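You operate a simulated robot arm through the tools that you are given. There is no shell and no other tool. Be economical: measure what you need, move in short steps, check, and stop when the job is done.

Carry out the task below with a simulated robot arm. There is one attempt and no reset: what you move stays moved.

TASK
Tidy up at the worktop by the window wall. At the end: the brush with orange back is on the top of the utility sill; the yellow carton (marked "OATS") stands on top of the cream pocket book; the grey hand brush from the worktop by the window wall is on the top of the utility sill; the paint brush with green grip stands where the yellow carton stood; whatever was shut is shut again. Leave all else as you found it, and nothing knocked over.
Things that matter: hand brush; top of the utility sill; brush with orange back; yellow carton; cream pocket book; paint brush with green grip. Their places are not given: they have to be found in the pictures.

It is judged by the outcome, as a careful person would: the job done as asked, and still so three seconds after it is handed in. It fails if anything else is knocked over, pushed out of place, dropped, spilled or broken.

THE ROBOT
A 7-joint arm with a two-finger parallel gripper, fixed in place. Base frame: the origin is at the foot of the arm, x ahead of it, y to its left, z up; the work surface is at about z = 0. Lengths are in m, angles in degrees, forces in N, time in s.
With the tool pointing down near the work surface it reaches from about 0.24 to 0.62 m from the base axis. Its first joint turns from -66.0 to 66.0 degrees. Payload 2.6 kg.
Tool frame: the origin (TCP) lies between the finger pads and is the grasp point; the fingertips stand 0.03 m ahead of it; z points along the fingers, y is the line along which they close. The gripper opens to 0.094 m. The fingers are 0.028 m wide and 0.01 m thick; the gripper's body (0.05 by 0.096 m) begins 0.055 m behind the TCP.
Orientation is that of the tool frame in the base frame, as [roll, pitch, yaw] about the fixed x, y, z axes, in that order (R = Rz(yaw) Ry(pitch) Rx(roll)). With the fingers straight down and closing along the base's y, the tool's x points along the base's -x, its y along +y and its z along -z.

THE INTERFACE
- The arm moves only by the tool servo_tool. Its argument "rows" is a list of rows, each an object (a shift or turn left out is 0, a gripper value left out holds the last) with "dp": the shift along the tool's x, y, z in units of 150 mm (1.0 is 150 mm), a list of three; "angular": the turn, a rotation vector about the tool's x, y, z in units of 90 degrees (1.0 is 90 degrees), a list of three; "hand": the gripper command, from -1 (fully open) to 1 (shut), values between in proportion. In form: [{"dp": [dx, dy, dz], "angular": [ax, ay, az], "hand": hand}, ...]. A call has 1 to 10 rows; each row is the pose to reach, as a shift and turn from the pose commanded when the call began, along the tool's axes at that moment. A call with a number of a shift or a turn outside -1 to 1 is refused whole. A row lasts 0.2 s, in which the tool goes at most 0.05 m and 8.6 degrees; a call with a longer step from one row to the next is refused whole, and so is a gripper value outside its range. A pose out of reach is approached as far as the arm can. The call stops where the force on the tool passes 40 N (or 10 N more than at its start, if that is more) or the arm is blocked; 0.2 s more then pass. The fingers move at their own pace (about 0.072 m/s each) and stop on an object; they squeeze with about 35 N. The grip force told is the motor's: it shows also when the fingers shut on nothing. Time passes only in rows, and 0.2 s behind the last, so rows that repeat a pose let the fingers close. It gives the time, the measured TCP pose, the force on the tool (base axes), the opening and the grip force at its end, in the units of the frame above (readings bear some noise).
- Cameras (640 x 400 px; columns grow to the right, rows downward): "scene" is fixed at [0.0488, 0.441, 0.5678]; the picture's right is [-0.66, -0.75, 0.00], its down [-0.40, 0.35, -0.85] and it looks along [0.64, -0.56, -0.53] (base axes); focal length 219 px, centre (320, 200). "wrist" rides on the gripper at [-0.037, 0, -0.058] in the tool frame; the picture's right is [0.00, -1.00, 0.00], its down [0.97, 0.00, -0.24] and it looks along [0.24, 0.00, 0.97] (tool axes); focal length 218 px, centre (320, 200).
- camera(camera): a new picture of that camera. No time passes.
- point_at(camera, pixels): for up to 12 pixels [column, row] of the newest picture of that camera ("zoom" is the newest enlarged one), the place [x, y, z] in the base frame of the surface seen there, good to about 0.002 m. No time passes.
- enlarge(camera, box): a new picture of the part [left, top, right, bottom] of that camera's present view, enlarged. No time passes.
- finish_job(): hands the job in; it is judged then, once.

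Work in short steps. Measure before you move; look again where a grasp or a placing could have gone wrong, and mend it. You have 80 turns and 54 pictures in all, those below and enlarged ones among them. Open the gripper and draw the arm clear of the work before you hand the job in, unless the task says otherwise; then end with one line.

The tools are called after "Emit:" as name(argument=value, ...) on one line, values as JSON. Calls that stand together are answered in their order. servo_tool: Moves the arm, as the interface text tells. Its arguments: {"type":"object","properties":{"rows":{"type":"array"}},"required":["rows"]} The other tools are called the same way: camera (camera) takes a picture; point_at (camera, pixels) gives the place of the surface under pixels of a picture; enlarge (camera, box) takes an enlarged picture of a part of a camera's view; finish_job () hands the job in.

At the start:

```text
time_s: 0.0
tcp_pos: [0.3334, 0.0156, 0.45]
tool_rot: [-179.9, 0.0, -180.0]
wrist_force: [-0.1, 0.3, 0.6]
gripper_width: 0.0938
finger_force: 0.1
```

scene: 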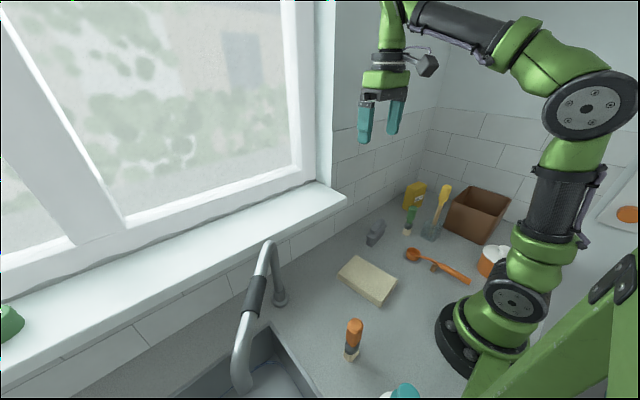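
wrist: 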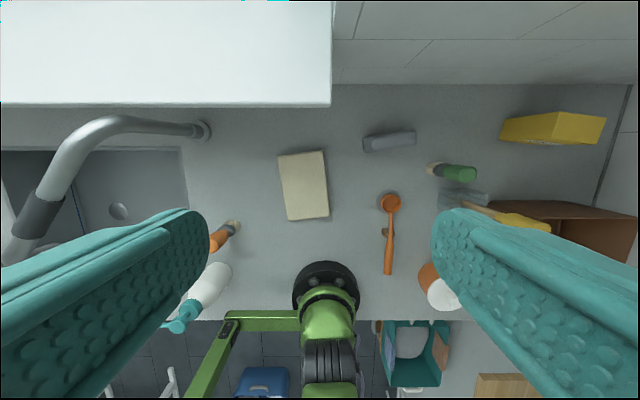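

I start by enlarging the worktop area in both views to identify the objects.

Emit:
enlarge(camera="scene", box=[320, 160, 520, 285])

Emit:
enlarge(camera="wrist", box=[180, 80, 640, 340])

Emit:
enlarge(camera="scene", box=[240, 260, 440, 400])

```text
3.20 times, centred on (420, 222) of scene
```

zoom: 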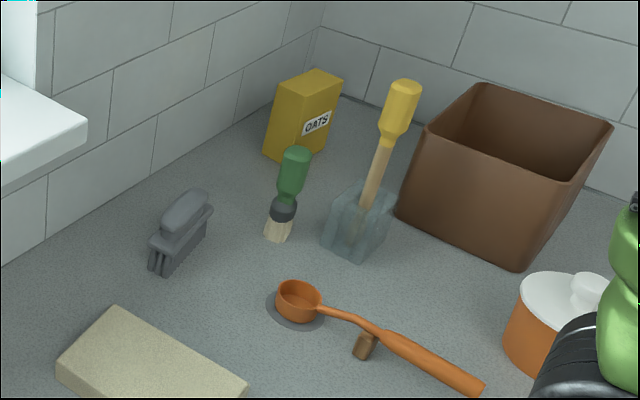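

```text
1.39 times, centred on (410, 210) of wrist
```

zoom: 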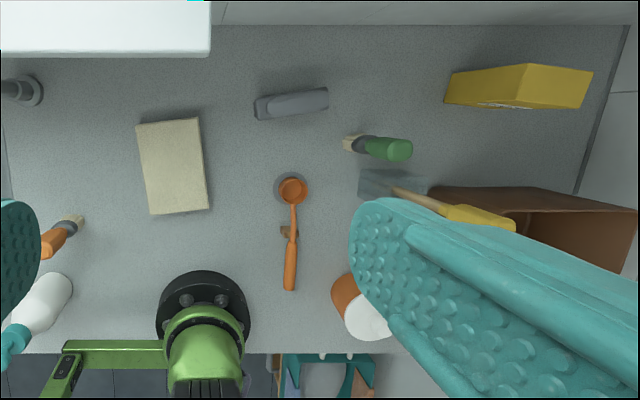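

```text
2.86 times, centred on (340, 330) of scene
```

zoom: 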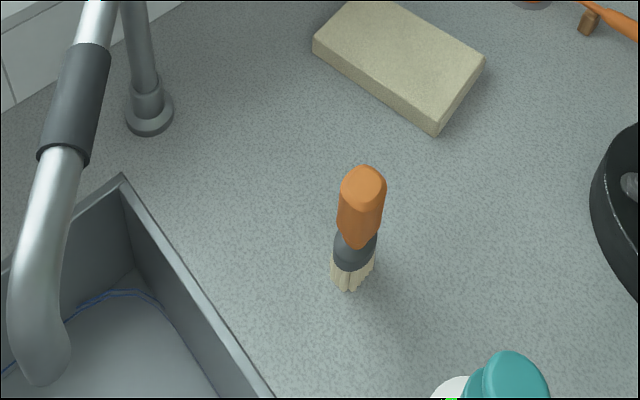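

The standing orange thing looks like a paint brush; the orange-backed brush may be elsewhere. I look at the edges of the views.

Emit:
enlarge(camera="scene", box=[540, 160, 640, 260])

Emit:
enlarge(camera="wrist", box=[180, 300, 540, 400])

Emit:
enlarge(camera="scene", box=[0, 280, 160, 400])

Emit:
point_at(camera="scene", pixels=[[627, 214], [10, 322], [330, 195], [200, 260], [480, 205], [353, 335], [375, 232], [368, 280], [411, 208], [412, 195], [435, 225], [280, 300]])

Emit:
point_at(camera="wrist", pixels=[[405, 370], [265, 380], [575, 210], [205, 300], [330, 103], [200, 60]])

```text
4.00 times, centred on (590, 210) of scene
```

zoom: 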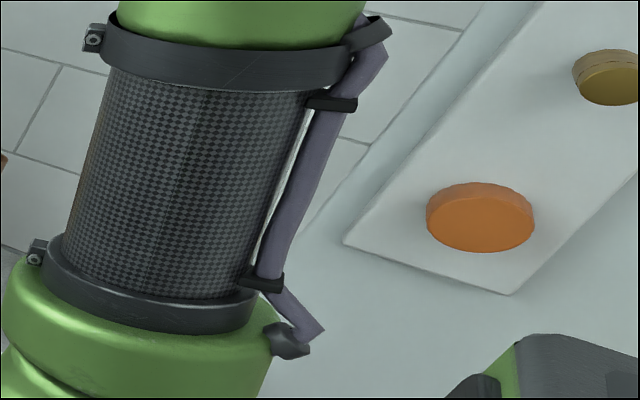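

```text
1.78 times, centred on (360, 350) of wrist
```

zoom: 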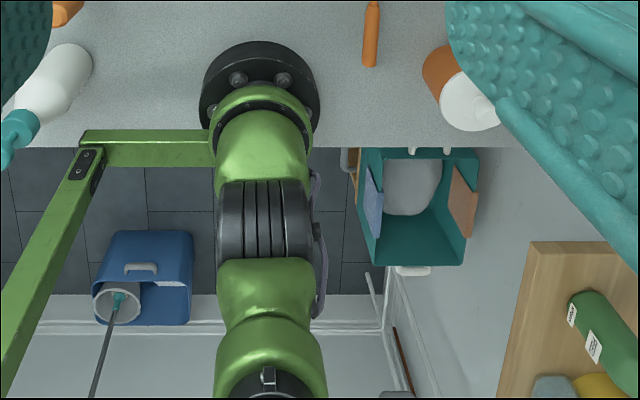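

```text
3.33 times, centred on (80, 340) of scene
```

zoom: 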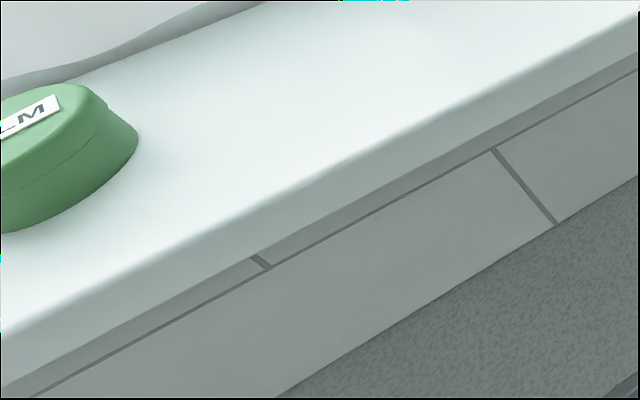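

```text
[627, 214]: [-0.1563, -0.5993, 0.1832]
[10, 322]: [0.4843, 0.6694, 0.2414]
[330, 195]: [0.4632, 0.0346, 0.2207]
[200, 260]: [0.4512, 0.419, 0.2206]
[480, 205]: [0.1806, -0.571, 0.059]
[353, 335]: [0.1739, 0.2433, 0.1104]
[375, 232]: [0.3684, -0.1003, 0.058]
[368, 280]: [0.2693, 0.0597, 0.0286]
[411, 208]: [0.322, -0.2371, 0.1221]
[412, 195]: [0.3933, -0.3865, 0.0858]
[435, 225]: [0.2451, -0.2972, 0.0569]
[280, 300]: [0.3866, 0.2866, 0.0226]
```

```text
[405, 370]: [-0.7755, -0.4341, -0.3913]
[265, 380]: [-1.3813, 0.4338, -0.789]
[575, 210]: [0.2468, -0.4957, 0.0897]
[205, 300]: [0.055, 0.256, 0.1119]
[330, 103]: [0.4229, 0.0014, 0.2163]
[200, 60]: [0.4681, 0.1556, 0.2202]
```

The orange-backed brush isn't visible yet; it may be in the brown box, the sink, or hidden by the arm. I move the tool toward the box at height to look in.

Emit:
servo_tool(rows=[{"dp": [0, -0.33, 0], "hand": -1}, {"dp": [0, -0.66, 0]}, {"dp": [0, -0.99, 0]}, {"dp": [0, -0.99, 0]}])

Emit:
servo_tool(rows=[{"dp": [0.1, -0.3, 0]}, {"dp": [0.2, -0.6, 0]}, {"dp": [0.3, -0.9, 0]}, {"dp": [0.3, -0.9, 0]}])

Emit:
camera(camera="wrist")

Emit:
camera(camera="scene")

```text
time_s: 1.0
tcp_pos: [0.3332, -0.1345, 0.4514]
tool_rot: [179.9, 0.0, -180.0]
wrist_force: [0.1, 0.4, 0.4]
gripper_width: 0.094
finger_force: 0.0
```

```text
time_s: 2.0
tcp_pos: [0.2876, -0.2707, 0.4491]
tool_rot: [-180.0, 0.0, -180.0]
wrist_force: [-0.6, 0.7, 0.1]
gripper_width: 0.0938
finger_force: 0.0
```

```text
45 pictures are left
```

wrist: 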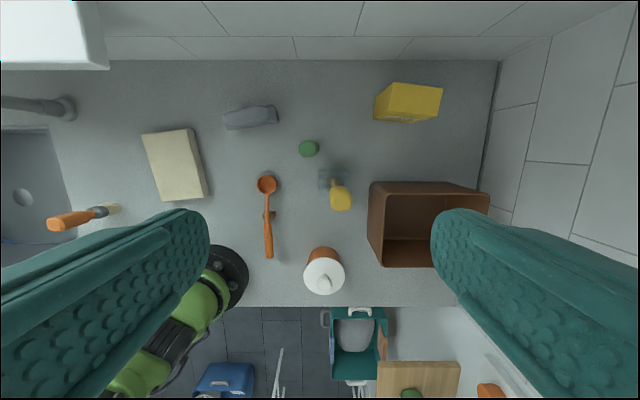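

```text
44 pictures are left
```

scene: 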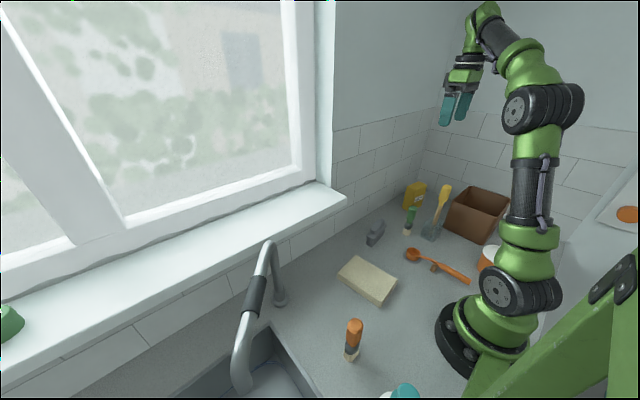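

Emit:
enlarge(camera="wrist", box=[340, 160, 520, 280])

```text
3.33 times, centred on (430, 220) of wrist
```

zoom: 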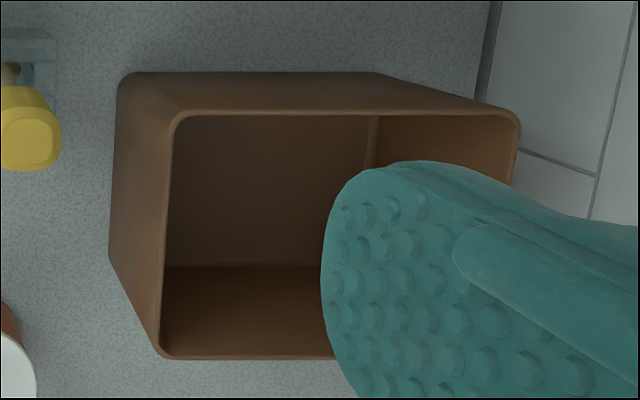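

Half of the box's inside is hidden by the finger; I go a bit further so that it comes between the fingers.

Emit:
servo_tool(rows=[{"dp": [0.05, -0.3, 0]}, {"dp": [0.1, -0.6, 0]}, {"dp": [0.15, -0.85, 0]}, {"dp": [0.15, -0.85, 0]}])

Emit:
camera(camera="wrist")

```text
time_s: 3.0
tcp_pos: [0.2652, -0.3591, 0.4351]
tool_rot: [-180.0, 0.0, 180.0]
wrist_force: [0.2, -0.4, -0.2]
gripper_width: 0.0939
finger_force: 0.0
out of reach, approached as far as the arm can: row 2, 3, 4
```

```text
42 pictures are left
```

wrist: 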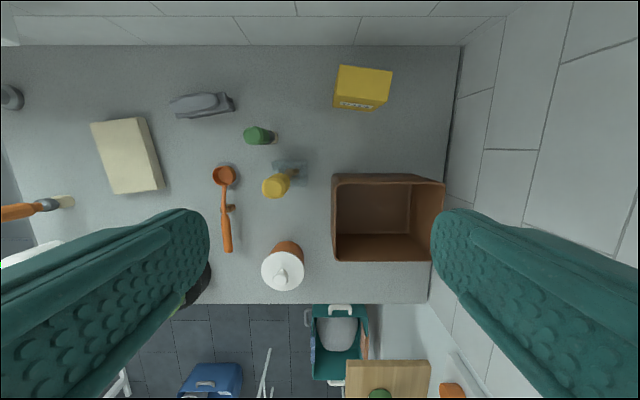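

The box is empty. Next I check the sink on the other side.

Emit:
servo_tool(rows=[{"dp": [-0.1, 0.33, -0.1]}, {"dp": [-0.2, 0.64, -0.1]}, {"dp": [-0.4, 0.9, -0.1]}, {"dp": [-0.4, 0.9, -0.1]}])

Emit:
servo_tool(rows=[{"dp": [0, 0.33, 0]}, {"dp": [0, 0.66, 0]}, {"dp": [0, 0.99, 0]}, {"dp": [0, 0.99, 0]}])

Emit:
servo_tool(rows=[{"dp": [0, 0.33, 0]}, {"dp": [0, 0.66, 0]}, {"dp": [0, 0.99, 0]}, {"dp": [0, 0.99, 0]}])

Emit:
servo_tool(rows=[{"dp": [0, 0.33, 0]}, {"dp": [0, 0.66, 0]}, {"dp": [0, 0.99, 0]}, {"dp": [0, 0.99, 0]}])

Emit:
camera(camera="wrist")

Emit:
camera(camera="scene")

```text
refused: row 1 steps farther than a row can; nothing moved
```

```text
time_s: 4.0
tcp_pos: [0.2665, -0.2095, 0.436]
tool_rot: [-180.0, 0.1, 180.0]
wrist_force: [-0.5, 0.6, 0.6]
gripper_width: 0.0938
finger_force: 0.2
```

```text
time_s: 5.0
tcp_pos: [0.2659, -0.0609, 0.4353]
tool_rot: [180.0, 0.0, 179.9]
wrist_force: [-0.5, 0.0, 0.0]
gripper_width: 0.0941
finger_force: 0.1
```

```text
time_s: 6.0
tcp_pos: [0.2665, 0.0872, 0.4365]
tool_rot: [-179.9, 0.0, -180.0]
wrist_force: [-0.2, -0.4, 0.2]
gripper_width: 0.0938
finger_force: 0.0
```

```text
41 pictures are left
```

wrist: 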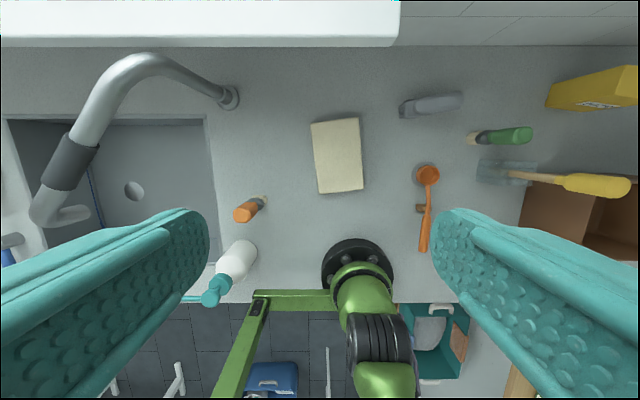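

```text
40 pictures are left
```

scene: 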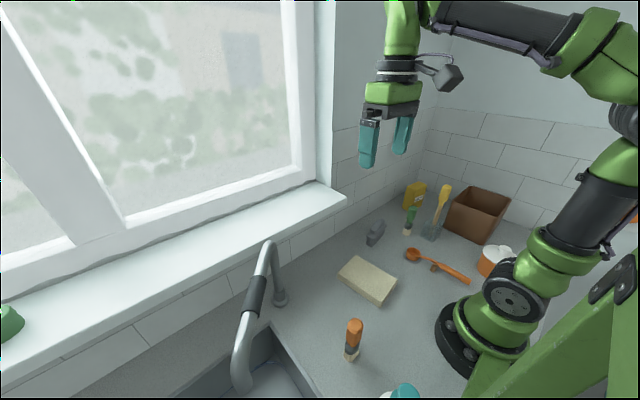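

Emit:
servo_tool(rows=[{"dp": [0, 0.33, 0]}, {"dp": [0, 0.66, 0]}, {"dp": [0, 0.99, 0]}, {"dp": [0, 0.99, 0]}])

Emit:
servo_tool(rows=[{"dp": [0, 0.33, 0]}, {"dp": [0, 0.66, 0]}, {"dp": [0, 0.99, 0]}, {"dp": [0, 0.99, 0]}])

Emit:
camera(camera="wrist")

```text
time_s: 7.0
tcp_pos: [0.2646, 0.2362, 0.4372]
tool_rot: [-180.0, 0.0, 180.0]
wrist_force: [0.6, -0.4, -0.2]
gripper_width: 0.0939
finger_force: 0.1
```

```text
time_s: 8.0
tcp_pos: [0.263, 0.3706, 0.4321]
tool_rot: [179.9, 0.2, 179.9]
wrist_force: [-0.2, -0.9, -0.3]
gripper_width: 0.0942
finger_force: 0.0
out of reach, approached as far as the arm can: row 3, 4
```

```text
39 pictures are left
```

wrist: 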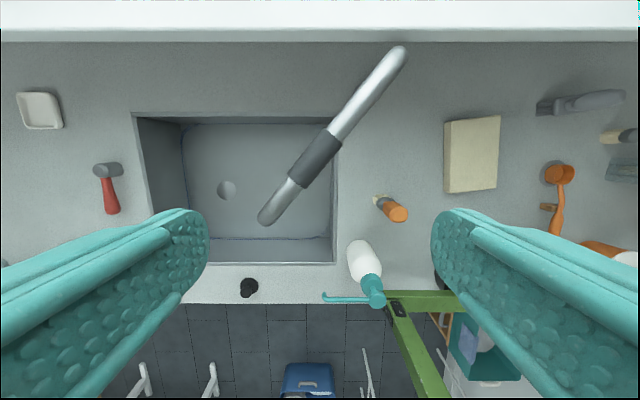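

Emit:
enlarge(camera="wrist", box=[330, 170, 450, 250])

Emit:
enlarge(camera="scene", box=[325, 305, 385, 375])

Emit:
enlarge(camera="scene", box=[355, 205, 425, 250])

```text
5.00 times, centred on (390, 210) of wrist
```

zoom: 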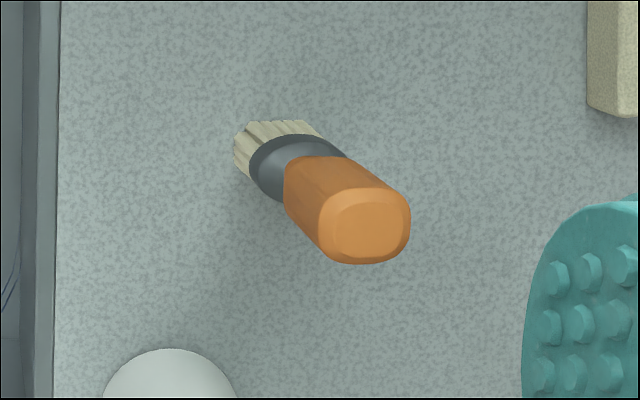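

```text
5.71 times, centred on (355, 340) of scene
```

zoom: 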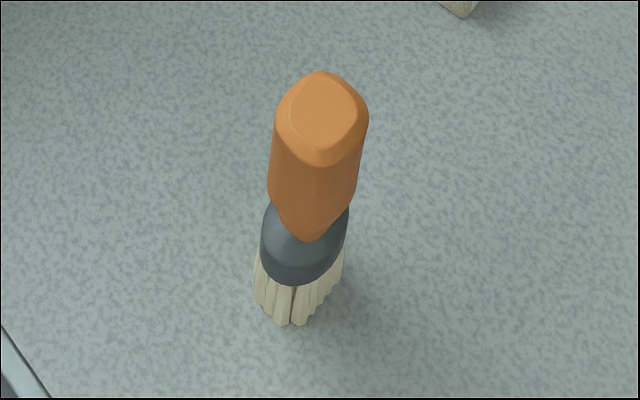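

```text
8.89 times, centred on (390, 228) of scene
```

zoom: 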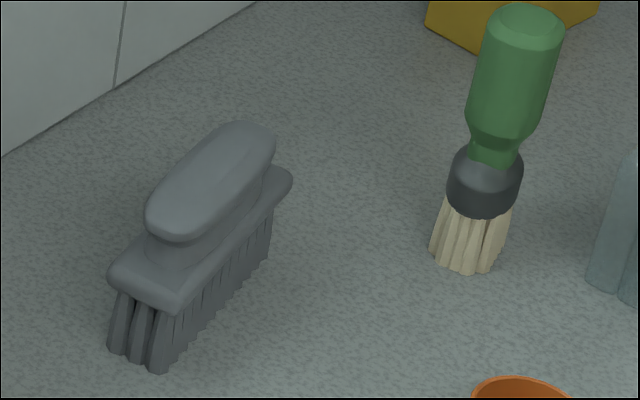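

All reachable spots are searched; the orange standing brush at scene (355,340) is the only orange brush, so it is the one meant. I go back over the middle to measure.

Emit:
servo_tool(rows=[{"dp": [0, -0.33, 0]}, {"dp": [0, -0.66, 0]}, {"dp": [0, -0.99, 0]}, {"dp": [0, -0.99, 0]}])

Emit:
servo_tool(rows=[{"dp": [0, -0.33, 0]}, {"dp": [0, -0.66, 0]}, {"dp": [0, -0.99, 0]}, {"dp": [0, -0.99, 0]}])

Emit:
servo_tool(rows=[{"dp": [0, -0.33, 0]}, {"dp": [0, -0.66, 0]}, {"dp": [0, -0.99, 0]}, {"dp": [0, -0.99, 0]}])

Emit:
servo_tool(rows=[{"dp": [-0.25, 0, 0.2]}, {"dp": [-0.33, -0.25, 0.3]}, {"dp": [-0.33, -0.33, 0.3]}, {"dp": [-0.33, -0.33, 0.3]}])

Emit:
camera(camera="wrist")

```text
time_s: 9.0
tcp_pos: [0.263, 0.2191, 0.4309]
tool_rot: [179.9, 0.1, 179.9]
wrist_force: [0.1, 0.3, -1.5]
gripper_width: 0.0943
finger_force: 0.1
```

```text
time_s: 10.0
tcp_pos: [0.2626, 0.07, 0.4305]
tool_rot: [180.0, -0.1, -180.0]
wrist_force: [0.5, 1.2, -0.5]
gripper_width: 0.0938
finger_force: 0.2
```

```text
time_s: 11.0
tcp_pos: [0.2624, -0.0777, 0.4313]
tool_rot: [-180.0, 0.1, -179.9]
wrist_force: [-0.4, -0.5, -0.2]
gripper_width: 0.0942
finger_force: 0.1
```

```text
time_s: 12.0
tcp_pos: [0.3122, -0.1249, 0.3865]
tool_rot: [179.9, -0.1, 180.0]
wrist_force: [0.8, 0.4, 0.9]
gripper_width: 0.094
finger_force: 0.0
```

```text
35 pictures are left
```

wrist: 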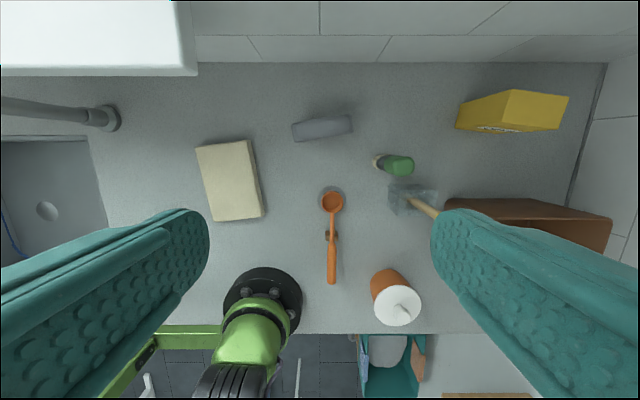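

Hand brush at wrist (322,128), book (230,180), carton (510,110), green brush (398,165). I measure their edges.

Emit:
point_at(camera="wrist", pixels=[[296, 131], [348, 125], [322, 122], [322, 134], [198, 150], [246, 143], [260, 212], [215, 216], [508, 93], [566, 99], [556, 128], [505, 124]])

Emit:
enlarge(camera="wrist", box=[280, 80, 440, 180])

Emit:
point_at(camera="scene", pixels=[[346, 198], [318, 182], [300, 198], [330, 190], [250, 215], [210, 238], [280, 220], [355, 325], [350, 360], [345, 358], [357, 357], [354, 345]])

```text
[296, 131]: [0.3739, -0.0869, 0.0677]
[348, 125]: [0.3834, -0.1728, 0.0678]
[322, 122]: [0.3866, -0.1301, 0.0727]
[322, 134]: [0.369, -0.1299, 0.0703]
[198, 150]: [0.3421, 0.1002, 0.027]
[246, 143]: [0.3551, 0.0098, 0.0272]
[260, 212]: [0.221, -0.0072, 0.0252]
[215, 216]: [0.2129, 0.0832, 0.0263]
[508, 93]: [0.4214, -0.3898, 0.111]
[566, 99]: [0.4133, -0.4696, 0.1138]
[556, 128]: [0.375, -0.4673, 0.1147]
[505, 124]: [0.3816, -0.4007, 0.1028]
```

```text
4.00 times, centred on (360, 130) of wrist
```

zoom: 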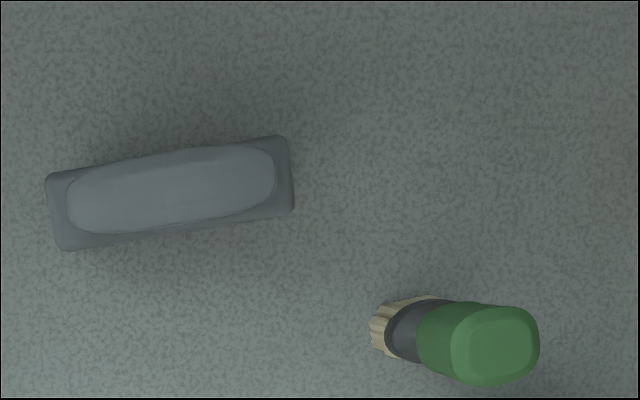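

```text
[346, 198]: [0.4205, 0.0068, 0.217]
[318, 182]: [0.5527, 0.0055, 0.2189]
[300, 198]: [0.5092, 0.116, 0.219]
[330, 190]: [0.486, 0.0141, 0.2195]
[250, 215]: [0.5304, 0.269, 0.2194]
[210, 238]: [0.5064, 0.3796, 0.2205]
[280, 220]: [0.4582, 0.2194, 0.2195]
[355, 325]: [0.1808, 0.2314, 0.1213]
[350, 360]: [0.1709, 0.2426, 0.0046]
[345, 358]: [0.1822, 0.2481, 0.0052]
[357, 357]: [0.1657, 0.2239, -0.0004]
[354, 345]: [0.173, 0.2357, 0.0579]
```

Hand brush centre ≈(0.379,-0.130), long axis near y with ~6° tilt, top z 0.072. I move above it, turning the tool so the fingers close across it (x), and check wall clearances.

Emit:
servo_tool(rows=[{"dp": [-0.045, -0.003, 0.1], "angular": [0, 0, 0.093]}, {"dp": [-0.09, -0.007, 0.2], "angular": [0, 0, 0.186]}, {"dp": [-0.135, -0.01, 0.3], "angular": [0, 0, 0.279]}, {"dp": [-0.18, -0.013, 0.4], "angular": [0, 0, 0.372]}, {"dp": [-0.225, -0.017, 0.5], "angular": [0, 0, 0.465]}, {"dp": [-0.27, -0.02, 0.6], "angular": [0, 0, 0.558]}, {"dp": [-0.315, -0.023, 0.7], "angular": [0, 0, 0.651]}, {"dp": [-0.36, -0.027, 0.8], "angular": [0, 0, 0.744]}, {"dp": [-0.4, -0.03, 0.9], "angular": [0, 0, 0.837]}, {"dp": [-0.447, -0.034, 1.0], "angular": [0, 0, 0.93]}])

Emit:
point_at(camera="scene", pixels=[[307, 100], [180, 160], [280, 185], [190, 220], [405, 180], [400, 140], [360, 200], [327, 130]])

Emit:
camera(camera="wrist")

```text
time_s: 14.2
tcp_pos: [0.378, -0.1294, 0.2346]
tool_rot: [-179.9, 0.0, 96.2]
wrist_force: [0.0, 0.0, 0.1]
gripper_width: 0.0938
finger_force: 0.1
```

```text
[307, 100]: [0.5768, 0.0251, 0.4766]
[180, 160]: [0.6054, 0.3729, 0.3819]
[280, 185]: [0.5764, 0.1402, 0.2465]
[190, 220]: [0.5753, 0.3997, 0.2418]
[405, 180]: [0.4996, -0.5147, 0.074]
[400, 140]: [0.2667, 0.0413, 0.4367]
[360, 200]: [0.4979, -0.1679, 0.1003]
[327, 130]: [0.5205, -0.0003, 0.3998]
```

```text
33 pictures are left
```

wrist: 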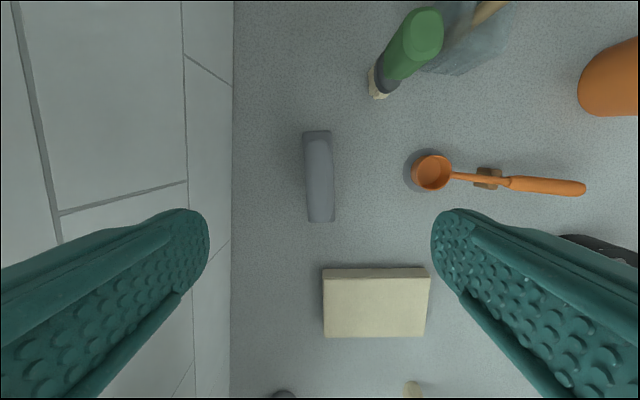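

Brush is centred between the fingers (col 319). I descend to z≈0.05 and close.

Emit:
servo_tool(rows=[{"dp": [0, 0, 0.3]}, {"dp": [0, 0, 0.6]}, {"dp": [0, 0, 0.9]}, {"dp": [0, 0, 0.9]}])

Emit:
servo_tool(rows=[{"dp": [0, 0, 0.2]}, {"dp": [0, 0, 0.32]}, {"dp": [0, 0, 0.32], "hand": 1}, {"dp": [0, 0, 0.32], "hand": 1}, {"dp": [0, 0, 0.32], "hand": 1}, {"dp": [0, 0, 0.32], "hand": 1}])

Emit:
servo_tool(rows=[{"dp": [0, 0, -0.1], "hand": 1}, {"dp": [0, 0, -0.3]}, {"dp": [0, 0, -0.6]}, {"dp": [0, 0, -0.9]}, {"dp": [0, 0, -1.0]}, {"dp": [0, 0, -1.0]}])

Emit:
camera(camera="wrist")

```text
time_s: 15.2
tcp_pos: [0.3807, -0.1308, 0.0996]
tool_rot: [-180.0, 0.0, 96.3]
wrist_force: [-0.3, -0.3, 0.4]
gripper_width: 0.0938
finger_force: 0.0
```

```text
time_s: 16.6
tcp_pos: [0.38, -0.1314, 0.0521]
tool_rot: [180.0, 0.0, 96.3]
wrist_force: [0.8, -0.1, -0.5]
gripper_width: 0.0332
finger_force: 35.5
```

```text
time_s: 18.0
tcp_pos: [0.3787, -0.1295, 0.2039]
tool_rot: [180.0, 0.1, 96.3]
wrist_force: [0.1, -0.1, 0.4]
gripper_width: 0.0
finger_force: 33.1
```

```text
32 pictures are left
```

wrist: 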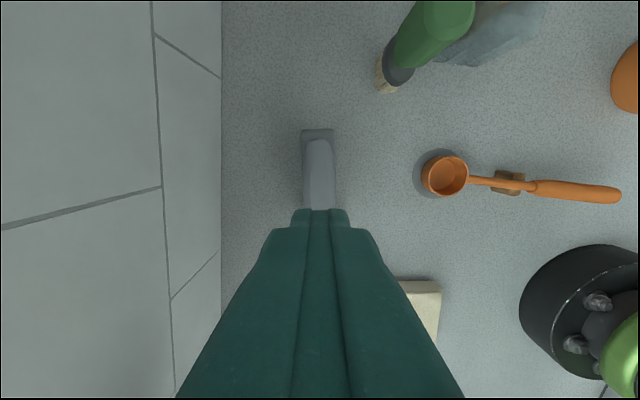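

The brush slipped out and still stands. I measure its profile more exactly from the scene camera.

Emit:
enlarge(camera="scene", box=[355, 205, 425, 250])

```text
8.89 times, centred on (390, 228) of scene
```

zoom: 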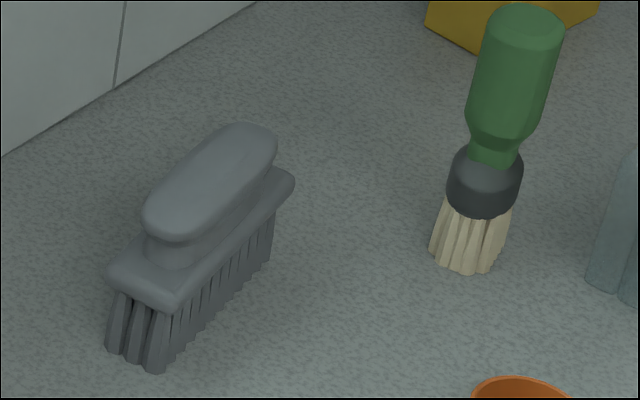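

Emit:
point_at(camera="zoom", pixels=[[200, 165], [210, 215], [200, 232], [195, 258], [190, 278], [160, 350], [270, 185], [130, 272], [160, 220], [275, 150], [110, 275], [290, 185]])

Emit:
enlarge(camera="wrist", box=[270, 110, 370, 220])

```text
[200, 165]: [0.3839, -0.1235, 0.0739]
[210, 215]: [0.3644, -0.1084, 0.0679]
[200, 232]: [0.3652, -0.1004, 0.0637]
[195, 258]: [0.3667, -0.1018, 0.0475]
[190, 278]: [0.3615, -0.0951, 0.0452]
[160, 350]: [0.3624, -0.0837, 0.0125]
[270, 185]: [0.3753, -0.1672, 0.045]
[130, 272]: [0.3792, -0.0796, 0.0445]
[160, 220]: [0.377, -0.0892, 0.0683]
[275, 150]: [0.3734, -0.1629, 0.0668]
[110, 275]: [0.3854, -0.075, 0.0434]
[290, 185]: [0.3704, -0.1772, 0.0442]
```

```text
3.64 times, centred on (320, 165) of wrist
```

zoom: 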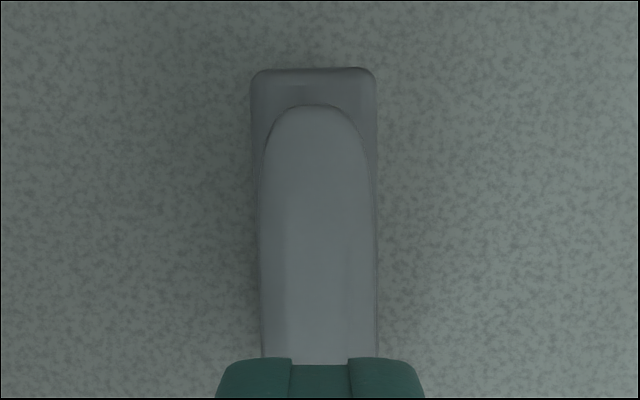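

Plate sits at z≈0.035–0.047. I grasp lower (TCP z≈0.042) so the pads centre on the plate, squeeze longer, and lift slowly.

Emit:
servo_tool(rows=[{"dp": [0, 0, 0], "hand": -1}, {"dp": [0, 0, 0]}, {"dp": [0, 0, 0]}, {"dp": [0, 0, 0.3]}, {"dp": [0, 0, 0.6]}, {"dp": [0, 0, 0.8]}, {"dp": [0, 0, 0.8]}])

Emit:
servo_tool(rows=[{"dp": [0, 0, 0.15]}, {"dp": [0, 0, 0.28]}, {"dp": [0, 0, 0.28], "hand": 1}, {"dp": [0, 0, 0.28]}, {"dp": [0, 0, 0.28]}, {"dp": [0, 0, 0.28]}, {"dp": [0, 0, 0.28]}, {"dp": [0, 0, 0.28]}])

Emit:
servo_tool(rows=[{"dp": [0, 0, -0.02]}, {"dp": [0, 0, -0.05]}, {"dp": [0, 0, -0.1]}, {"dp": [0, 0, -0.15]}, {"dp": [0, 0, -0.2]}])

```text
time_s: 19.6
tcp_pos: [0.3787, -0.1295, 0.0841]
tool_rot: [-179.9, 0.1, 96.3]
wrist_force: [-0.4, 0.8, 0.6]
gripper_width: 0.0941
finger_force: 0.1
```

```text
time_s: 21.4
tcp_pos: [0.3791, -0.1315, 0.0411]
tool_rot: [-180.0, 0.0, 96.3]
wrist_force: [-0.4, 0.4, 0.7]
gripper_width: 0.038
finger_force: 35.0
```

```text
time_s: 22.6
tcp_pos: [0.3795, -0.13, 0.0715]
tool_rot: [180.0, 0.0, 96.2]
wrist_force: [0.0, 0.3, -0.8]
gripper_width: 0.0382
finger_force: 35.0
```

Held now (width 0.038). I lift to z≈0.33, move left along y, then out over the sill at y≈0.11.

Emit:
servo_tool(rows=[{"dp": [0, 0, -0.2]}, {"dp": [0, 0, -0.4]}, {"dp": [0, 0, -0.65]}, {"dp": [0, 0, -0.9]}, {"dp": [0, 0, -0.9]}])

Emit:
servo_tool(rows=[{"dp": [0, 0, -0.2]}, {"dp": [0, 0, -0.4]}, {"dp": [0, 0, -0.65]}, {"dp": [0, 0, -0.83]}, {"dp": [0, 0, -0.83]}])

Emit:
servo_tool(rows=[{"dp": [0.2, 0.022, 0]}, {"dp": [0.4, 0.044, 0]}, {"dp": [0.6, 0.066, 0]}, {"dp": [0.795, 0.088, 0]}, {"dp": [0.795, 0.088, 0]}])

Emit:
servo_tool(rows=[{"dp": [0.2, 0.022, 0]}, {"dp": [0.4, 0.044, 0]}, {"dp": [0.6, 0.066, 0]}, {"dp": [0.795, 0.088, 0]}, {"dp": [0.795, 0.088, 0]}])

Emit:
camera(camera="scene")

```text
time_s: 23.8
tcp_pos: [0.3798, -0.1311, 0.2072]
tool_rot: [179.9, 0.1, 96.2]
wrist_force: [0.0, -0.1, -0.3]
gripper_width: 0.0378
finger_force: 34.8
```

```text
time_s: 25.0
tcp_pos: [0.3788, -0.131, 0.3322]
tool_rot: [-179.9, 0.1, 96.3]
wrist_force: [-0.5, 0.1, -1.2]
gripper_width: 0.0377
finger_force: 35.0
```

```text
time_s: 26.2
tcp_pos: [0.3798, -0.0105, 0.3304]
tool_rot: [180.0, 0.0, 96.2]
wrist_force: [-0.1, -0.2, -1.5]
gripper_width: 0.038
finger_force: 35.4
```

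```text
time_s: 27.4
tcp_pos: [0.3798, 0.1105, 0.3295]
tool_rot: [180.0, -0.1, 96.3]
wrist_force: [0.1, 0.1, -1.7]
gripper_width: 0.0378
finger_force: 34.9
```

```text
29 pictures are left
```

scene: 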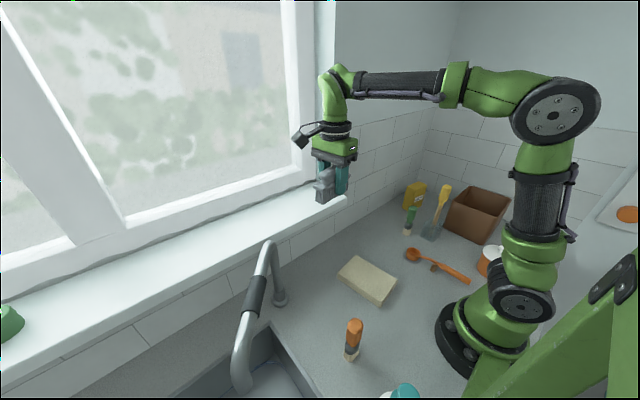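

Over x=0.38,y=0.11 with the brush held level. I move out over the sill to x≈0.485, then lower.

Emit:
servo_tool(rows=[{"dp": [-0.026, 0.24, 0]}, {"dp": [-0.053, 0.48, 0]}, {"dp": [-0.079, 0.7, 0]}, {"dp": [-0.079, 0.7, 0.2]}, {"dp": [-0.079, 0.7, 0.36]}, {"dp": [-0.079, 0.7, 0.36]}])

Emit:
enlarge(camera="scene", box=[240, 100, 400, 230])

```text
time_s: 28.8
tcp_pos: [0.4837, 0.109, 0.2768]
tool_rot: [180.0, 0.0, 96.3]
wrist_force: [0.3, -0.3, -1.4]
gripper_width: 0.0377
finger_force: 35.3
```

```text
3.08 times, centred on (320, 165) of scene
```

zoom: 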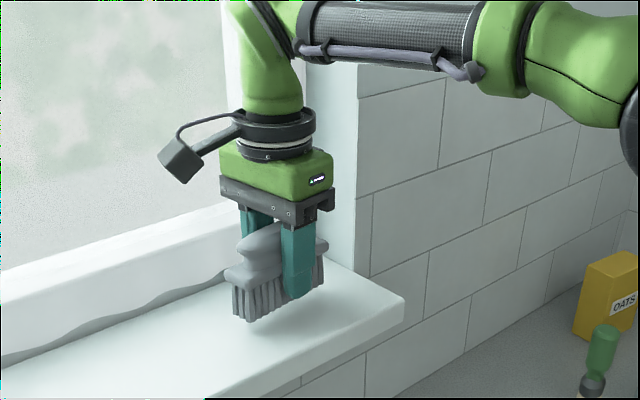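

Bristles are just above the sill. I lower gently ~14 mm until contact, then check.

Emit:
servo_tool(rows=[{"dp": [0, 0, 0.05]}, {"dp": [0, 0, 0.08]}, {"dp": [0, 0, 0.095]}, {"dp": [0, 0, 0.105]}, {"dp": [0, 0, 0.105]}])

```text
time_s: 30.0
tcp_pos: [0.4848, 0.1084, 0.2615]
tool_rot: [179.9, 0.0, 96.3]
wrist_force: [-1.9, -0.3, 5.3]
gripper_width: 0.0377
finger_force: 34.5
```

Light contact felt. I release and rise.

Emit:
servo_tool(rows=[{"hand": 0}, {"hand": -0.5}, {"hand": -0.5}, {"hand": -0.5}])

Emit:
servo_tool(rows=[{"dp": [0, 0, -0.1]}, {"dp": [0, 0, -0.3]}, {"dp": [0, 0, -0.6]}, {"dp": [0, 0, -0.7]}, {"dp": [0, 0, -0.7]}])

Emit:
camera(camera="wrist")

Emit:
enlarge(camera="scene", box=[240, 100, 400, 230])

```text
time_s: 31.0
tcp_pos: [0.4843, 0.1096, 0.2614]
tool_rot: [180.0, 0.0, 96.3]
wrist_force: [-0.5, 0.9, -0.5]
gripper_width: 0.0704
finger_force: 0.1
```

```text
time_s: 32.2
tcp_pos: [0.4857, 0.1092, 0.3654]
tool_rot: [180.0, 0.1, 96.3]
wrist_force: [-0.6, 0.2, -0.8]
gripper_width: 0.0705
finger_force: 0.1
```

```text
27 pictures are left
```

wrist: 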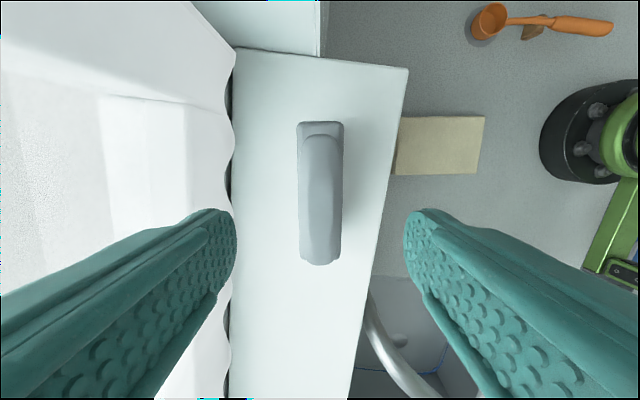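

```text
3.08 times, centred on (320, 165) of scene
```

zoom: 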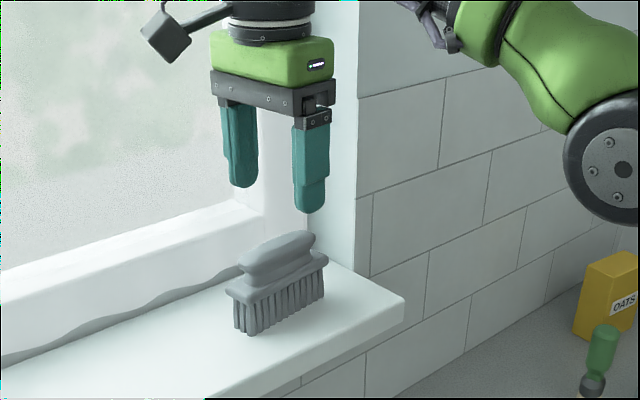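

Hand brush is on the sill. Now toward the orange brush at ≈(0.175,0.236), staying high.

Emit:
servo_tool(rows=[{"dp": [0.13, -0.245, -0.05], "hand": -1}, {"dp": [0.267, -0.49, -0.05]}, {"dp": [0.4, -0.74, -0.05]}, {"dp": [0.535, -0.985, -0.05]}, {"dp": [0.535, -0.985, -0.05]}])

Emit:
servo_tool(rows=[{"dp": [0.13, -0.245, 0.05]}, {"dp": [0.267, -0.49, 0.1]}, {"dp": [0.4, -0.74, 0.2]}, {"dp": [0.535, -0.985, 0.3]}, {"dp": [0.535, -0.985, 0.3]}])

Emit:
camera(camera="wrist")

```text
time_s: 33.4
tcp_pos: [0.3284, 0.1724, 0.3725]
tool_rot: [180.0, 0.0, 96.3]
wrist_force: [-0.2, 0.1, 0.3]
gripper_width: 0.0942
finger_force: 0.1
```

```text
time_s: 34.6
tcp_pos: [0.1731, 0.2358, 0.3285]
tool_rot: [180.0, 0.0, 96.3]
wrist_force: [-0.1, 0.0, 0.3]
gripper_width: 0.094
finger_force: 0.1
```

```text
25 pictures are left
```

wrist: 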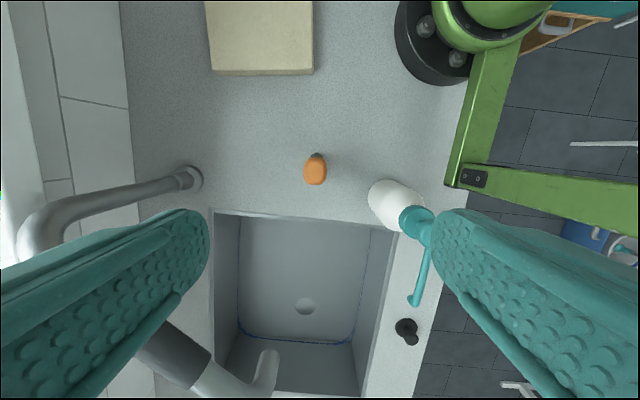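

Emit:
enlarge(camera="wrist", box=[270, 130, 450, 250])

Emit:
point_at(camera="wrist", pixels=[[315, 178], [305, 175], [325, 175], [315, 156], [314, 165], [385, 195], [400, 190], [415, 218], [420, 260], [416, 300], [430, 220]])

Emit:
point_at(camera="scene", pixels=[[268, 243], [262, 265], [240, 360], [247, 320], [250, 250], [242, 380]])

```text
3.33 times, centred on (360, 190) of wrist
```

zoom: 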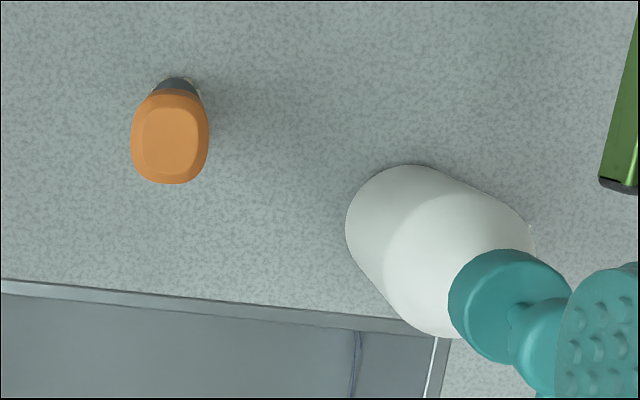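

```text
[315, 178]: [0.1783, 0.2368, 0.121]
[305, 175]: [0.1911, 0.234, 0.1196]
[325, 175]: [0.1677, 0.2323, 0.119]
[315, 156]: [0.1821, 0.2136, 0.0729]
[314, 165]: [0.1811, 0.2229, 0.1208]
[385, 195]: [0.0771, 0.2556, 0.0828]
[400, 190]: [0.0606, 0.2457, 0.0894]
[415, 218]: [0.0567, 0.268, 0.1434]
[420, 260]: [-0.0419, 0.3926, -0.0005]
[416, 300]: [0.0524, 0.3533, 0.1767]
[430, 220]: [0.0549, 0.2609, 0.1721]
```

```text
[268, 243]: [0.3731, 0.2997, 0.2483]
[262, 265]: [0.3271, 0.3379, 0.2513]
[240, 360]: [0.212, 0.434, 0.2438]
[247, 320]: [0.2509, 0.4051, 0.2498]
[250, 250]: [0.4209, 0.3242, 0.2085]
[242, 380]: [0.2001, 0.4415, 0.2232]
```

Handle centre ≈(0.179,0.235), top z 0.121, 25 mm wide; bottle edge at x≈0.10. I narrow the opening to ~0.06 and descend to z≈0.087 in two stages.

Emit:
servo_tool(rows=[{"dp": [-0.011, 0.039, 0.1], "hand": -0.3}, {"dp": [-0.011, 0.039, 0.4]}, {"dp": [-0.011, 0.039, 0.7]}, {"dp": [-0.011, 0.039, 1.0]}, {"dp": [-0.011, 0.039, 1.0]}])

Emit:
camera(camera="wrist")

```text
time_s: 35.8
tcp_pos: [0.1799, 0.2331, 0.1778]
tool_rot: [-180.0, 0.1, 96.2]
wrist_force: [0.2, -0.1, 0.6]
gripper_width: 0.0609
finger_force: 0.0
```

```text
23 pictures are left
```

wrist: 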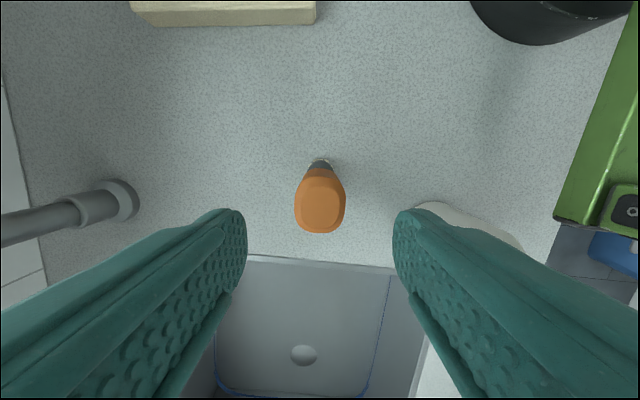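

Handle is centred (320,200). I descend, close, and lift a little.

Emit:
servo_tool(rows=[{"dp": [0.01, 0, 0.25]}, {"dp": [0.01, 0, 0.5]}, {"dp": [0.01, 0, 0.61]}, {"dp": [0.01, 0, 0.61], "hand": 1}, {"dp": [0.01, 0, 0.61]}, {"dp": [0.01, 0, 0.61]}, {"dp": [0.01, 0, 0.61]}, {"dp": [0.01, 0, 0.61]}])

Emit:
servo_tool(rows=[{"dp": [0, 0, -0.03]}, {"dp": [0, 0, -0.1]}, {"dp": [0, 0, -0.2]}, {"dp": [0, 0, -0.3]}, {"dp": [0, 0, -0.3]}])

Emit:
enlarge(camera="scene", box=[270, 200, 430, 400])

```text
time_s: 37.6
tcp_pos: [0.1787, 0.2361, 0.0861]
tool_rot: [179.9, 0.0, 96.3]
wrist_force: [0.3, -1.1, 0.2]
gripper_width: 0.0326
finger_force: 34.5
```

```text
time_s: 38.8
tcp_pos: [0.1801, 0.2369, 0.132]
tool_rot: [-180.0, 0.0, 96.3]
wrist_force: [0.6, -0.7, -0.6]
gripper_width: 0.0328
finger_force: 35.1
```

```text
2.00 times, centred on (350, 300) of scene
```

zoom: 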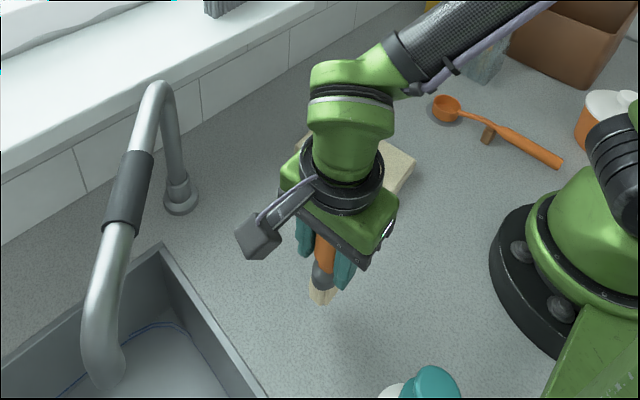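

Held upright. I lift to z≈0.40 and carry it over the sill to ≈(0.48,0.22).

Emit:
servo_tool(rows=[{"dp": [0, 0, -0.3]}, {"dp": [0, 0, -0.6]}, {"dp": [0, 0, -0.9]}, {"dp": [0, 0, -0.9]}])

Emit:
servo_tool(rows=[{"dp": [0, 0, -0.3]}, {"dp": [0, 0, -0.6]}, {"dp": [0, 0, -0.9]}, {"dp": [0, 0, -0.9]}])

Emit:
servo_tool(rows=[{"dp": [-0.04, 0.25, 0]}, {"dp": [-0.08, 0.5, 0]}, {"dp": [-0.12, 0.75, 0]}, {"dp": [-0.163, 0.988, 0]}, {"dp": [-0.163, 0.988, 0]}])

Emit:
servo_tool(rows=[{"dp": [-0.04, 0.25, 0]}, {"dp": [-0.08, 0.5, 0]}, {"dp": [-0.12, 0.75, 0]}, {"dp": [-0.163, 0.988, 0]}, {"dp": [-0.163, 0.988, 0]}])

Emit:
camera(camera="scene")

```text
time_s: 39.8
tcp_pos: [0.1795, 0.2343, 0.2668]
tool_rot: [-179.9, 0.0, 96.3]
wrist_force: [0.6, 0.5, -1.0]
gripper_width: 0.0327
finger_force: 34.7
```

```text
time_s: 40.8
tcp_pos: [0.1781, 0.2364, 0.4028]
tool_rot: [-179.9, 0.0, 96.3]
wrist_force: [0.6, -0.6, -0.6]
gripper_width: 0.0329
finger_force: 34.9
```

```text
time_s: 42.0
tcp_pos: [0.3311, 0.2274, 0.4013]
tool_rot: [179.9, 0.1, 96.3]
wrist_force: [-0.3, 0.3, -0.9]
gripper_width: 0.0323
finger_force: 35.5
```

```text
time_s: 43.2
tcp_pos: [0.4434, 0.2166, 0.3931]
tool_rot: [179.9, 0.0, 96.2]
wrist_force: [0.2, -0.3, -1.2]
gripper_width: 0.0326
finger_force: 35.0
out of reach, approached as far as the arm can: row 3, 4, 5
```

```text
21 pictures are left
```

scene: 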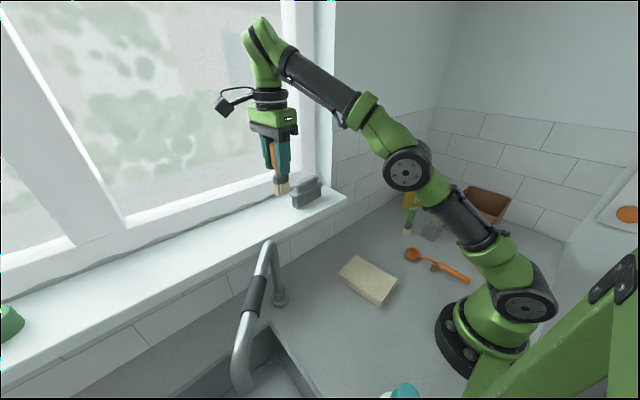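

Reach is shorter up high; I lower to z≈0.33, then extend to x≈0.47.

Emit:
servo_tool(rows=[{"dp": [0, 0, 0.15]}, {"dp": [0, 0, 0.3]}, {"dp": [0, 0, 0.42]}, {"dp": [0, 0, 0.42]}])

Emit:
servo_tool(rows=[{"dp": [-0.01, 0.09, 0]}, {"dp": [-0.02, 0.18, 0]}, {"dp": [-0.02, 0.18, 0.03]}, {"dp": [-0.02, 0.18, 0.06]}, {"dp": [-0.02, 0.18, 0.06]}])

Emit:
enlarge(camera="scene", box=[220, 110, 360, 230])

```text
time_s: 44.2
tcp_pos: [0.443, 0.2201, 0.3305]
tool_rot: [180.0, 0.1, 96.3]
wrist_force: [0.1, 0.0, -1.0]
gripper_width: 0.0325
finger_force: 35.2
```

```text
time_s: 45.4
tcp_pos: [0.47, 0.2184, 0.3216]
tool_rot: [180.0, 0.0, 96.3]
wrist_force: [0.0, -0.1, -0.7]
gripper_width: 0.0323
finger_force: 35.4
```

```text
3.33 times, centred on (290, 170) of scene
```

zoom: 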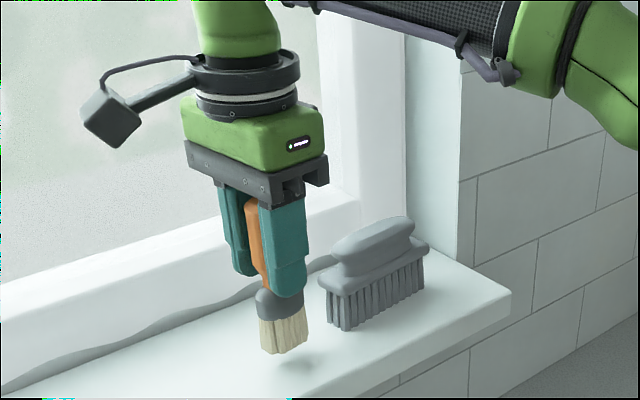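

Bristles hang ~15 mm above the sill. I lower gently to contact.

Emit:
servo_tool(rows=[{"dp": [0, 0, 0.05]}, {"dp": [0, 0, 0.08]}, {"dp": [0, 0, 0.095]}, {"dp": [0, 0, 0.105]}, {"dp": [0, 0, 0.105]}])

```text
time_s: 46.6
tcp_pos: [0.4702, 0.218, 0.305]
tool_rot: [180.0, 0.0, 96.3]
wrist_force: [0.0, -0.6, 7.2]
gripper_width: 0.0327
finger_force: 35.3
```

Emit:
servo_tool(rows=[{"dp": [0, 0, -0.004]}, {"hand": 0.2, "dp": [0, 0, -0.004]}, {"hand": -0.2, "dp": [0, 0, -0.004]}, {"hand": -0.4, "dp": [0, 0, -0.004]}, {"dp": [0, 0, -0.004]}])

Emit:
servo_tool(rows=[{"dp": [0, 0, -0.1]}, {"dp": [0, 0, -0.3]}, {"dp": [0, 0, -0.5]}, {"dp": [0, -0.2, -0.5]}, {"dp": [0, -0.2, -0.5]}])

Emit:
enlarge(camera="scene", box=[220, 110, 360, 230])

```text
time_s: 47.8
tcp_pos: [0.4696, 0.2179, 0.3056]
tool_rot: [179.9, 0.0, 96.2]
wrist_force: [0.0, 0.1, -0.3]
gripper_width: 0.0656
finger_force: 0.1
```

```text
time_s: 49.0
tcp_pos: [0.4394, 0.2165, 0.3813]
tool_rot: [180.0, 0.0, 96.3]
wrist_force: [-0.1, -0.6, 0.3]
gripper_width: 0.0656
finger_force: 0.0
out of reach, approached as far as the arm can: row 3
```

```text
3.33 times, centred on (290, 170) of scene
```

zoom: 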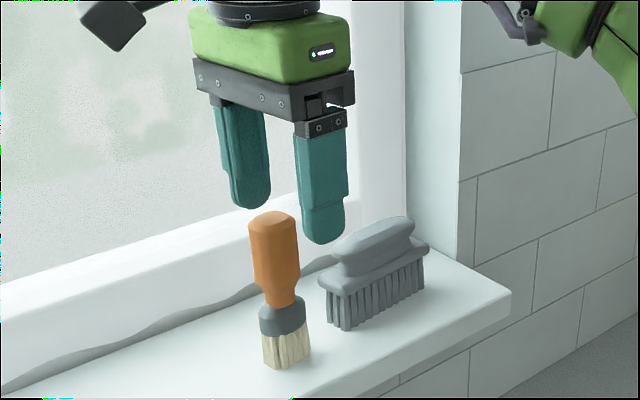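

Both brushes are on the sill. Next, the carton: I move at height toward ≈(0.35,-0.38).

Emit:
servo_tool(rows=[{"dp": [-0.2, -0.123, 0], "hand": -1}, {"dp": [-0.4, -0.246, 0]}, {"dp": [-0.6, -0.37, 0]}, {"dp": [-0.817, -0.493, 0]}, {"dp": [-0.817, -0.493, 0]}])

Emit:
servo_tool(rows=[{"dp": [-0.245, -0.044, 0]}, {"dp": [-0.49, -0.088, 0]}, {"dp": [-0.735, -0.13, 0]}, {"dp": [-0.98, -0.175, 0]}, {"dp": [-0.98, -0.175, 0]}])

Emit:
servo_tool(rows=[{"dp": [-0.245, -0.044, 0]}, {"dp": [-0.49, -0.088, 0]}, {"dp": [-0.735, -0.13, 0]}, {"dp": [-0.98, -0.175, 0]}, {"dp": [-0.98, -0.175, 0]}])

Emit:
servo_tool(rows=[{"dp": [-0.245, -0.044, 0.1]}, {"dp": [-0.49, -0.088, 0.2]}, {"dp": [-0.735, -0.13, 0.3]}, {"dp": [-0.98, -0.175, 0.4]}, {"dp": [-0.98, -0.175, 0.4]}])

Emit:
camera(camera="wrist")

```text
time_s: 50.2
tcp_pos: [0.3803, 0.0862, 0.38]
tool_rot: [179.9, 0.1, 96.2]
wrist_force: [-0.3, -0.3, -0.3]
gripper_width: 0.094
finger_force: 0.1
```

```text
time_s: 51.4
tcp_pos: [0.3685, -0.0638, 0.3802]
tool_rot: [180.0, 0.0, 96.3]
wrist_force: [0.2, 1.0, -0.1]
gripper_width: 0.0942
finger_force: 0.0
```

```text
time_s: 52.6
tcp_pos: [0.3587, -0.2134, 0.3789]
tool_rot: [-180.0, -0.1, 96.3]
wrist_force: [0.0, 0.7, -0.1]
gripper_width: 0.0937
finger_force: 0.1
```

```text
time_s: 53.8
tcp_pos: [0.3503, -0.362, 0.321]
tool_rot: [179.9, 0.0, 96.3]
wrist_force: [-0.3, -0.6, -0.8]
gripper_width: 0.094
finger_force: 0.1
```

```text
18 pictures are left
```

wrist: 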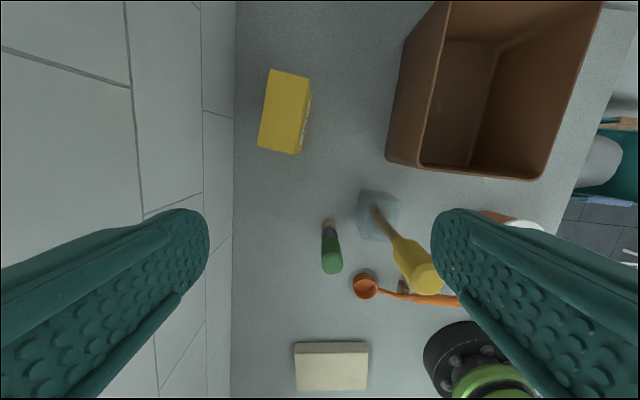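

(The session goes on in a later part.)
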